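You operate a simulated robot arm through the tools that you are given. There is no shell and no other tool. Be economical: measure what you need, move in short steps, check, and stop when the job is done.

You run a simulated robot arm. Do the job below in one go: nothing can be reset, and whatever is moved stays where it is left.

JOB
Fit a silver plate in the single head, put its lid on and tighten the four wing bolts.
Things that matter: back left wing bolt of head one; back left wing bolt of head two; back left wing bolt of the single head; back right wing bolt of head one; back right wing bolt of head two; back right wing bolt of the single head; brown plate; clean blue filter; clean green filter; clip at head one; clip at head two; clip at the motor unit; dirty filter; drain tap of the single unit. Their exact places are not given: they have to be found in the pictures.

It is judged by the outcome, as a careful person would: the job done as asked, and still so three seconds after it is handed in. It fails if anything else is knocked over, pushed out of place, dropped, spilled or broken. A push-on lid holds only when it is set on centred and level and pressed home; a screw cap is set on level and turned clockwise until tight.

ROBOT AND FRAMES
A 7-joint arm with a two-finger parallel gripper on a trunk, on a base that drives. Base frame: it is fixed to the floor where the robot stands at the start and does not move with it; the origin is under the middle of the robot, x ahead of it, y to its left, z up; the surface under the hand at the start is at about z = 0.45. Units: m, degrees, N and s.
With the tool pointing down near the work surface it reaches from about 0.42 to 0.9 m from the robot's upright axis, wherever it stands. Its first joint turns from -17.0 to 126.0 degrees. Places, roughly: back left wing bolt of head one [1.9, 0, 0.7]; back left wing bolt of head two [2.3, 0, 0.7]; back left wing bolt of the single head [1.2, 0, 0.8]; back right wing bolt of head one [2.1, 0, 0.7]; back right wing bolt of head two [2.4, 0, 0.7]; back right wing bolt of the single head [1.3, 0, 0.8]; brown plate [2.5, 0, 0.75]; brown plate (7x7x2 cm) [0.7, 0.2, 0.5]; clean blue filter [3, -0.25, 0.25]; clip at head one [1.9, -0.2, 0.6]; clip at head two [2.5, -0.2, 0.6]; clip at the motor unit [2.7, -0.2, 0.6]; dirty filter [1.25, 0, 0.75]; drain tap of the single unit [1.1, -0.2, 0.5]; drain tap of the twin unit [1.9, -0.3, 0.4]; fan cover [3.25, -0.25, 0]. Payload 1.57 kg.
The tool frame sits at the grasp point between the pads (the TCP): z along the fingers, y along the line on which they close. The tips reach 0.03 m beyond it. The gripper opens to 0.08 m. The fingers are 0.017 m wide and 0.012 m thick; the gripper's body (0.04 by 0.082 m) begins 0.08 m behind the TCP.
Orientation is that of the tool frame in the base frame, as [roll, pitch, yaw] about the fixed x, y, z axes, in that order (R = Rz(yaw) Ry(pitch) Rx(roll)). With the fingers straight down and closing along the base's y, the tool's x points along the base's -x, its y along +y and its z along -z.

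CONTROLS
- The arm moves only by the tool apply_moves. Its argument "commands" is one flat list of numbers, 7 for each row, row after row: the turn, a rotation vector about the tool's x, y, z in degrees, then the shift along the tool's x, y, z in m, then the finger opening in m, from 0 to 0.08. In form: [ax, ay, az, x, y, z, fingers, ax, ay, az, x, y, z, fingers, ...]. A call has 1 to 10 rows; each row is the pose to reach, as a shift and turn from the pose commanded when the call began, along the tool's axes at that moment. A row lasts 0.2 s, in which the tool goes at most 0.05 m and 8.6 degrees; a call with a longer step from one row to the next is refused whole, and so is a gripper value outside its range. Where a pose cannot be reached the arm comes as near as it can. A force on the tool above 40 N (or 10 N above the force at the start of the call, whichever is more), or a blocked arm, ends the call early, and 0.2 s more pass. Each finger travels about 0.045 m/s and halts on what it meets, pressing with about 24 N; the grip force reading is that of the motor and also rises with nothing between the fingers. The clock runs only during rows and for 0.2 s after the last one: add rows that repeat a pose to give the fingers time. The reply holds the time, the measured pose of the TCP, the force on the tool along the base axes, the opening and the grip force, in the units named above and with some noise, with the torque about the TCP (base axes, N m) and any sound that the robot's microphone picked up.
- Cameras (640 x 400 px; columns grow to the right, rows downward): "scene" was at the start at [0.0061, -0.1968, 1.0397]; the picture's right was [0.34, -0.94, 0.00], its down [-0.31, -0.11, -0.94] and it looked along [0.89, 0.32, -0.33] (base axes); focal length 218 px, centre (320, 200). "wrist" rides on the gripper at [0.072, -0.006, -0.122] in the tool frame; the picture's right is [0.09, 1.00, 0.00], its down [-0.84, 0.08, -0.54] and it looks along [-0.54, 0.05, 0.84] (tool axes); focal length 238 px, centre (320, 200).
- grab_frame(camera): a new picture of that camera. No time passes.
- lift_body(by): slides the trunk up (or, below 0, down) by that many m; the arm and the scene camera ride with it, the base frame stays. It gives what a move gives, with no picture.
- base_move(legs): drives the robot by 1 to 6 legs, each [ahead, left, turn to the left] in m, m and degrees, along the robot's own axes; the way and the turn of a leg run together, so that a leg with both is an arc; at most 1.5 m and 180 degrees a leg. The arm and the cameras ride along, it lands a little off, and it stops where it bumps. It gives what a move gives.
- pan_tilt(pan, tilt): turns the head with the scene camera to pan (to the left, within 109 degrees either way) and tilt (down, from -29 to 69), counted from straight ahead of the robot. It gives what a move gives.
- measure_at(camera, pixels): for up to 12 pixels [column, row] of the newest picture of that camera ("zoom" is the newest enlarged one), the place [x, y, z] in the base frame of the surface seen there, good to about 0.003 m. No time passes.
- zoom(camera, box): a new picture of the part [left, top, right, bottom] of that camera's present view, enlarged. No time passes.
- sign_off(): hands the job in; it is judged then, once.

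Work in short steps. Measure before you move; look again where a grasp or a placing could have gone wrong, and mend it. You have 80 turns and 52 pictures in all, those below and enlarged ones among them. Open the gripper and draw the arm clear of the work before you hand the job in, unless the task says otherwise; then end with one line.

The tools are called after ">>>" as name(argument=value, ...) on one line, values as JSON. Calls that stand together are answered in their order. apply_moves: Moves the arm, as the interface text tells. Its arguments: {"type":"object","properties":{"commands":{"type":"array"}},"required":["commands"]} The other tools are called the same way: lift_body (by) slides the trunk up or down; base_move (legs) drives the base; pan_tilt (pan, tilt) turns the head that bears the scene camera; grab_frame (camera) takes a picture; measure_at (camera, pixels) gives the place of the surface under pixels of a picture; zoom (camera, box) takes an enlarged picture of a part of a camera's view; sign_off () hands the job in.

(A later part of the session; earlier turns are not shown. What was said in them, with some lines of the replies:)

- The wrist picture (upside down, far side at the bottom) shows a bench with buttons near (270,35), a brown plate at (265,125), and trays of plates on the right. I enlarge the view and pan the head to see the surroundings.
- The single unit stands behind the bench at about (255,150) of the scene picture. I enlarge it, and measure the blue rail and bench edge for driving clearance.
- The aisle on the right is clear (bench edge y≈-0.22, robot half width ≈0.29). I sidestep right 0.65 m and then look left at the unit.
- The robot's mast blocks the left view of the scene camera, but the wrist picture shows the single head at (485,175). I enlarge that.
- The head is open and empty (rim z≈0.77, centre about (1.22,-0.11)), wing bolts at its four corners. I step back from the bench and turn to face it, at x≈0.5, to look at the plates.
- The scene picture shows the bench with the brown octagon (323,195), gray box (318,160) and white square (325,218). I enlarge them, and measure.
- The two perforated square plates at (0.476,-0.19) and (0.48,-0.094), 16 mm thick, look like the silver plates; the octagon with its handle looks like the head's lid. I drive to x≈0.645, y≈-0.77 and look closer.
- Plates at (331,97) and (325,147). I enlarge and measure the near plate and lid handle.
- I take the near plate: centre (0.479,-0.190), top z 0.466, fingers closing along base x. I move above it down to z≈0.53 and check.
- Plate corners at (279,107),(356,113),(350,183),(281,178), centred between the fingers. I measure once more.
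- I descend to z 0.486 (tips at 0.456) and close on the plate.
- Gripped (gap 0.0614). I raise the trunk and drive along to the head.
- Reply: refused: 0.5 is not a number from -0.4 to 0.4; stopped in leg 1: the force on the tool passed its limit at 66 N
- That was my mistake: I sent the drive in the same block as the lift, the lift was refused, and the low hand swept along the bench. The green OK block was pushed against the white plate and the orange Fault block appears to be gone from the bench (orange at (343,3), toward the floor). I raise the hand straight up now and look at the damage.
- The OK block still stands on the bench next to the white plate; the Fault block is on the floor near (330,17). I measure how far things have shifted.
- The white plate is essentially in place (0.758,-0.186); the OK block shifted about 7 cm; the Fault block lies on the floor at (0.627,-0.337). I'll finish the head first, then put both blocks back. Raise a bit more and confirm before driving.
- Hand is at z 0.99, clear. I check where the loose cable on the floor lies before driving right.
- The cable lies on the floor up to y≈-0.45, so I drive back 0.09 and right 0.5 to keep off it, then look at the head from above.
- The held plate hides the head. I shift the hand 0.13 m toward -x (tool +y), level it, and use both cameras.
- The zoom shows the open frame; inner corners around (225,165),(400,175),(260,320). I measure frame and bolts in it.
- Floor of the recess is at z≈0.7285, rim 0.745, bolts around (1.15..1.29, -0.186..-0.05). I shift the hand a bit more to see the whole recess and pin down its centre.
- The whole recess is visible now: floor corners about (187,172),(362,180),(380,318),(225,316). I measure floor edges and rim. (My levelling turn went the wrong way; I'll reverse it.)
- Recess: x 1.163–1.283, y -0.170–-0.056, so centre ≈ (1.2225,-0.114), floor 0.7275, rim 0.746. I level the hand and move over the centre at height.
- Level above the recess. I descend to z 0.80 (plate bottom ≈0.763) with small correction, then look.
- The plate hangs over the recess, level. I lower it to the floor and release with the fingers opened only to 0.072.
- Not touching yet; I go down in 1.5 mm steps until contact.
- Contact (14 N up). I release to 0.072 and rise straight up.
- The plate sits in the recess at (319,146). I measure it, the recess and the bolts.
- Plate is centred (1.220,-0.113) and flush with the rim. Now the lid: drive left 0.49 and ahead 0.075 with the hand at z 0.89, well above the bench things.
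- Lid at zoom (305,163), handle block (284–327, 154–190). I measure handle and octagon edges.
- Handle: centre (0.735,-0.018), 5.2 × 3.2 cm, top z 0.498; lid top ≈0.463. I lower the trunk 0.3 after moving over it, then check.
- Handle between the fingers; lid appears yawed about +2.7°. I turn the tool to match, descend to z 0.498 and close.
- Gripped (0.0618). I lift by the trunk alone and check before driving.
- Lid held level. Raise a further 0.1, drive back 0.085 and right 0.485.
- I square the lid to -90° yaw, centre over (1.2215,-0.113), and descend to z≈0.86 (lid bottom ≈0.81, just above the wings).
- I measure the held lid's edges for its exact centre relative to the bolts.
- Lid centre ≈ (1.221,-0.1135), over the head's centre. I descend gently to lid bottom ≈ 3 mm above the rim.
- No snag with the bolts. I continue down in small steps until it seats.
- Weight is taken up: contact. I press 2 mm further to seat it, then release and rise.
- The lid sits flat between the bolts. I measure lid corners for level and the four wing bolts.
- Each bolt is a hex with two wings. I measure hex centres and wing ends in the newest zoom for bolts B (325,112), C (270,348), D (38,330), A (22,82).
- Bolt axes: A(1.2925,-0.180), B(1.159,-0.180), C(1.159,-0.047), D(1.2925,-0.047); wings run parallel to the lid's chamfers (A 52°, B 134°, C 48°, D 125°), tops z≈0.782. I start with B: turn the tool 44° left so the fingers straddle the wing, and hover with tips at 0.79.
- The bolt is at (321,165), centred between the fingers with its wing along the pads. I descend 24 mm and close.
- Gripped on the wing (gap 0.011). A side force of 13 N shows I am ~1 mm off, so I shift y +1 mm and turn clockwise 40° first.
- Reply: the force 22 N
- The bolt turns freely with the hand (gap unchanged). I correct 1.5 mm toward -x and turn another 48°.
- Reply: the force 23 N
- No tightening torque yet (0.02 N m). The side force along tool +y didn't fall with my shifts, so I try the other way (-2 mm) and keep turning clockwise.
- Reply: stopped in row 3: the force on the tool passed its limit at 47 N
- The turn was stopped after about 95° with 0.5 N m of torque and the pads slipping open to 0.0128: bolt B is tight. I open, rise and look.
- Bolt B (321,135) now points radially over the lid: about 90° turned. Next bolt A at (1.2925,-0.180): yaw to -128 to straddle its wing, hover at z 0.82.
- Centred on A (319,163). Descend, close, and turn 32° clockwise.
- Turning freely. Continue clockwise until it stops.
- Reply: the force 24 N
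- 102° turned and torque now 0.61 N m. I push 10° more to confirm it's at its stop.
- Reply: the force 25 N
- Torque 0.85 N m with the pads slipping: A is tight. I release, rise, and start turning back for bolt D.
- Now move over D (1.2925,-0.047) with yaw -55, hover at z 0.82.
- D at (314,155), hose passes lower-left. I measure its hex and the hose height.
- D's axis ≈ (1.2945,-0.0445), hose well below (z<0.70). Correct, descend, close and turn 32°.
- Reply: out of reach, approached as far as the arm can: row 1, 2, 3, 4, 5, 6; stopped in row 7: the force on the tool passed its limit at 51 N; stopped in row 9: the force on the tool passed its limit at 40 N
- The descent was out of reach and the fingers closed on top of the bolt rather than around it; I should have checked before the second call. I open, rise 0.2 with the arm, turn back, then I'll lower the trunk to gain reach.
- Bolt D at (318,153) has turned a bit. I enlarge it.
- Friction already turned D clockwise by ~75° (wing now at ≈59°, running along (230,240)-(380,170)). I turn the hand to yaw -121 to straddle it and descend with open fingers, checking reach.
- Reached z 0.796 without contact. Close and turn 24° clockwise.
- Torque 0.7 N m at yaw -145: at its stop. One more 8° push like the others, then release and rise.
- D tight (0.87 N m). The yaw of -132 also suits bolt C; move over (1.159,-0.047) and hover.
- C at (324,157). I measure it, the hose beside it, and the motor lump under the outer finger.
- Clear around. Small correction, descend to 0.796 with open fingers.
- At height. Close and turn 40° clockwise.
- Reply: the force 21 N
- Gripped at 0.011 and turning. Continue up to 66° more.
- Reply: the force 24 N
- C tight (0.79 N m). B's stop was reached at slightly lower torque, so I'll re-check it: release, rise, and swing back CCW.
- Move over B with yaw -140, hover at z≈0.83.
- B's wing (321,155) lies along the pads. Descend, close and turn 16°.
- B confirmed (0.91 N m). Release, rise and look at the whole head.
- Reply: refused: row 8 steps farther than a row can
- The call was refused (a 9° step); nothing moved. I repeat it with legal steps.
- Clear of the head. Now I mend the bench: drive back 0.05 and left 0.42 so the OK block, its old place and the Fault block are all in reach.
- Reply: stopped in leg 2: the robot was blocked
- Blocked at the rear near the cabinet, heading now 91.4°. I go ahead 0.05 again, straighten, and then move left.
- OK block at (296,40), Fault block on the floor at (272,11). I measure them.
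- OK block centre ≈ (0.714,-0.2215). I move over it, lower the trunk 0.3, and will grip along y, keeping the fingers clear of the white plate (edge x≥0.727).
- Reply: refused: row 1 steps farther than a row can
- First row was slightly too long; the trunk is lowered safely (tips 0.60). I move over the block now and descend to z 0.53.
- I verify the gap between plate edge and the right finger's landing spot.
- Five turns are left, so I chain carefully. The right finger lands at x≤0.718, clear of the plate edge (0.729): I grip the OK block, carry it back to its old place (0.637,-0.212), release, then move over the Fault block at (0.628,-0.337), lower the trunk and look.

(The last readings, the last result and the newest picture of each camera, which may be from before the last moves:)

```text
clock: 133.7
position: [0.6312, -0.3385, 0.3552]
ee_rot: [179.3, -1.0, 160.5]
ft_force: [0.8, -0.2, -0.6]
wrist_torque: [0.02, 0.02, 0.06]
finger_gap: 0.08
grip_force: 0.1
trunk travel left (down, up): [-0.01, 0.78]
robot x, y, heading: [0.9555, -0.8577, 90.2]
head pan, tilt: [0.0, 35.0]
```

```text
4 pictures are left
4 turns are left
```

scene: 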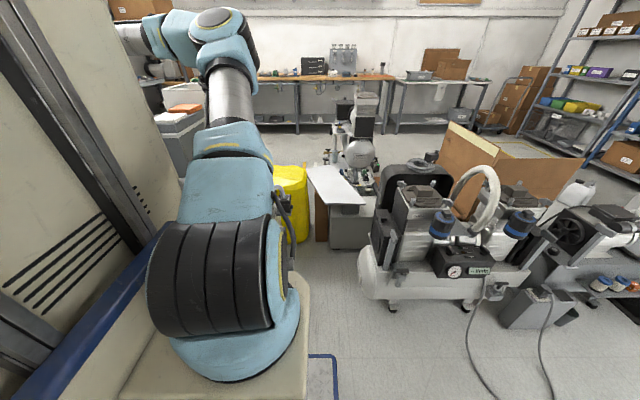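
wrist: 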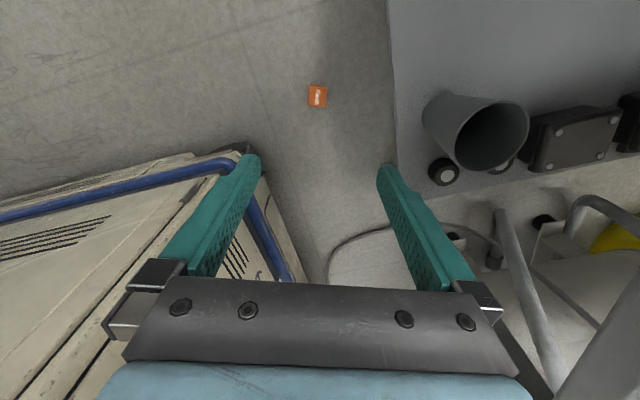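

The Fault block (317,96) lies squarely between the fingers; the arm is clear of base and shelf. I descend to z≈0.04 with drift correction, close, then lift vertically by trunk and arm.

>>> apply_moves(commands=[0, 0, 0, -0.0004, -0.0005, 0.045, 0.08, 0, 0, 0, -0.0008, -0.001, 0.09, 0.08, 0, 0, 0, -0.0012, -0.0015, 0.135, 0.08, 0, 0, 0, -0.0016, -0.002, 0.18, 0.08, 0, 0, 0, -0.002, -0.0025, 0.225, 0.08, 0, 0, 0, -0.0022, -0.003, 0.27, 0.08, 0, 0, 0, -0.0024, -0.0033, 0.3, 0.08, 0, 0, 0, -0.0024, -0.0033, 0.314, 0.08, 0, 0, 0, -0.0024, -0.0033, 0.314, 0.08])

>>> apply_moves(commands=[0, 0, 0, 0, 0, 0, 0.06, 0, 0, 0, 0, 0, 0, 0.04, 0, 0, 0, 0, 0, 0, 0.02, 0, 0, 0, 0, 0, 0, 0.015, 0, 0, 0, 0, 0, 0, 0.015, 0, 0, 0, 0, 0, 0, 0.015])

>>> lift_body(by=0.4)

>>> apply_moves(commands=[0, 0, 0, 0, 0, -0.04, 0.015, 0, 0, 0, 0, 0, -0.08, 0.015, 0, 0, 0, 0, 0, -0.12, 0.015, 0, 0, 0, 0, 0, -0.16, 0.015, 0, 0, 0, 0, 0, -0.2, 0.015, 0, 0, 0, 0, 0, -0.2, 0.015])

>>> grab_frame(camera="wrist")

```text
clock: 135.7
position: [0.6292, -0.3387, 0.0433]
ee_rot: [179.2, -1.0, 160.5]
ft_force: [0.9, 1.0, 0.5]
wrist_torque: [0.0, -0.01, 0.01]
finger_gap: 0.0801
grip_force: 0.0
trunk travel left (down, up): [-0.01, 0.78]
robot x, y, heading: [0.9514, -0.8604, 89.9]
head pan, tilt: [0.0, 35.0]
```

```text
clock: 137.1
position: [0.6281, -0.3387, 0.043]
ee_rot: [179.2, -1.0, 160.5]
ft_force: [0.8, -0.9, 0.8]
wrist_torque: [-0.05, 0.01, 0.0]
finger_gap: 0.0309
grip_force: 24.0
trunk travel left (down, up): [-0.01, 0.78]
robot x, y, heading: [0.9551, -0.8641, 89.9]
head pan, tilt: [0.0, 35.0]
```

```text
clock: 140.9
position: [0.629, -0.3385, 0.4429]
ee_rot: [179.4, -1.0, 160.5]
ft_force: [1.1, 0.5, -0.4]
wrist_torque: [-0.01, 0.03, 0.02]
finger_gap: 0.0308
grip_force: 24.1
trunk travel left (down, up): [-0.41, 0.38]
robot x, y, heading: [0.9538, -0.858, 89.8]
head pan, tilt: [0.0, 35.0]
```

```text
clock: 142.3
position: [0.631, -0.3425, 0.6446]
ee_rot: [179.4, -1.0, 160.4]
ft_force: [-0.5, 0.4, -0.2]
wrist_torque: [0.02, 0.01, -0.01]
finger_gap: 0.0307
grip_force: 24.2
trunk travel left (down, up): [-0.41, 0.38]
robot x, y, heading: [0.9512, -0.8605, 89.8]
head pan, tilt: [0.0, 35.0]
```

```text
3 pictures are left
3 turns are left
```

wrist: 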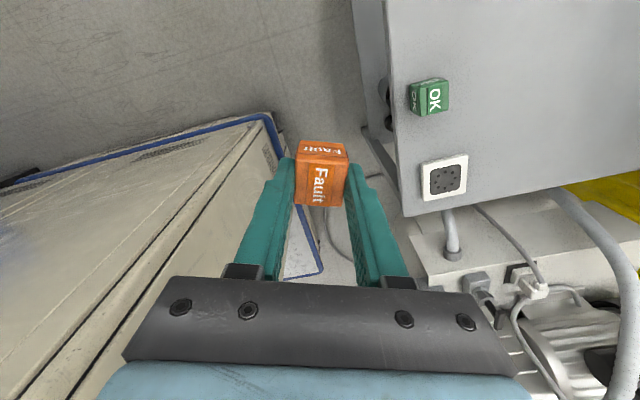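

The Fault block is held upright (gap 0.031), and OK stands back in its place. I carry Fault over its old spot (0.574,-0.214), turned back 20°, to z≈0.53.

>>> apply_moves(commands=[0, 0, -5, 0.0236, 0.0251, 0, 0.015, 0, 0, -10, 0.0472, 0.0502, 0, 0.015, 0, 0, -15, 0.0707, 0.0753, 0, 0.015, 0, 0, -19.9, 0.0943, 0.1004, 0, 0.015, 0, 0, -19.9, 0.0943, 0.1004, 0.04, 0.015, 0, 0, -19.9, 0.0943, 0.1004, 0.08, 0.015, 0, 0, -19.9, 0.0943, 0.1004, 0.115, 0.015, 0, 0, -19.9, 0.0943, 0.1004, 0.115, 0.015])

>>> grab_frame(camera="wrist")

```text
clock: 144.1
position: [0.6029, -0.2014, 0.5357]
ee_rot: [179.0, -0.7, -179.6]
ft_force: [0.3, 0.2, -0.3]
wrist_torque: [0.01, 0.03, -0.02]
finger_gap: 0.0309
grip_force: 24.4
out of reach, approached as far as the arm can: row 4, 5, 6, 7, 8
trunk travel left (down, up): [-0.41, 0.38]
robot x, y, heading: [0.9504, -0.8603, 90.0]
head pan, tilt: [0.0, 35.0]
```

```text
2 pictures are left
2 turns are left
```

wrist: 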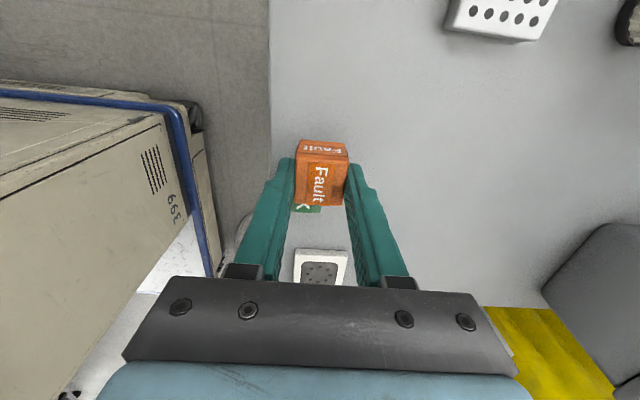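

The arm ran out of reach 3 cm short in x, so I let the base bring it over (left 0.03, back 0.012), lower by trunk only (42 mm), open in place, and lift straight up clear, with a last look.

>>> base_move(legs=[[-0.012, 0.03, 0]])

>>> lift_body(by=-0.042)

>>> apply_moves(commands=[0, 0, 0, 0, 0, 0, 0.035, 0, 0, 0, 0, 0, 0, 0.045, 0, 0, 0, 0, 0, 0, 0.06, 0, 0, 0, 0, 0, 0, 0.06])

>>> lift_body(by=0.35)

>>> grab_frame(camera="wrist")

```text
clock: 145.0
position: [0.573, -0.2131, 0.5355]
ee_rot: [179.1, -0.7, -179.6]
ft_force: [-0.2, 0.1, 0.4]
wrist_torque: [-0.01, -0.02, 0.01]
finger_gap: 0.031
grip_force: 24.2
trunk travel left (down, up): [-0.41, 0.38]
robot x, y, heading: [0.9211, -0.8696, 90.0]
head pan, tilt: [0.0, 35.0]
```

```text
clock: 145.8
position: [0.5741, -0.2133, 0.4931]
ee_rot: [179.1, -0.7, -179.5]
ft_force: [0.5, 0.0, -0.5]
wrist_torque: [-0.04, -0.01, 0.0]
finger_gap: 0.0307
grip_force: 23.3
trunk travel left (down, up): [-0.368, 0.422]
robot x, y, heading: [0.9226, -0.8741, 89.9]
head pan, tilt: [0.0, 35.0]
```

```text
clock: 146.8
position: [0.5738, -0.2142, 0.4925]
ee_rot: [179.0, -0.7, -179.5]
ft_force: [1.2, -0.7, -1.1]
wrist_torque: [-0.02, 0.01, -0.03]
finger_gap: 0.0601
grip_force: 0.1
trunk travel left (down, up): [-0.368, 0.422]
robot x, y, heading: [0.9249, -0.8722, 90.3]
head pan, tilt: [0.0, 35.0]
```

```text
clock: 150.2
position: [0.5722, -0.2131, 0.8428]
ee_rot: [179.0, -0.7, -179.6]
ft_force: [-0.6, -0.8, 0.1]
wrist_torque: [0.03, 0.0, -0.02]
finger_gap: 0.0603
grip_force: 0.1
trunk travel left (down, up): [-0.718, 0.072]
robot x, y, heading: [0.9192, -0.8719, 89.7]
head pan, tilt: [0.0, 35.0]
```

```text
1 pictures are left
1 turns are left
```

wrist: 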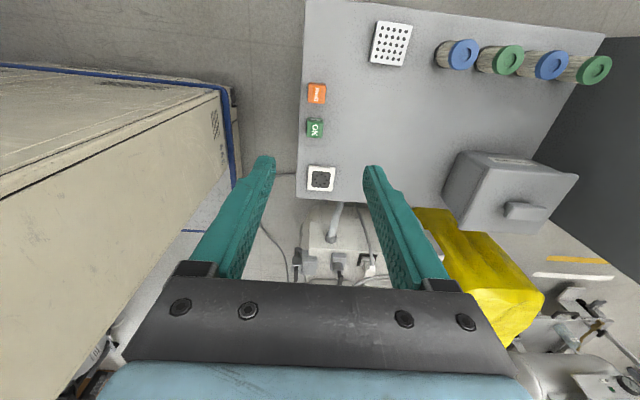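

The last picture shows both blocks back on the bench, Fault at (317,93) and OK at (315,128). The gripper is open and clear of the work, so I hand the job in.

>>> sign_off()

```text
The job is handed in.
```

The silver plate is in the single head, the lid is on, and all four wing bolts are turned clockwise to their stops. However, I sent a drive with the hand still low on the bench: it pushed the OK block about 7 cm and knocked the Fault block to the floor. I put both back close to where they had stood. The robot also bumped something once while backing, probably the cabinet behind it, and I didn't check that spot afterwards.
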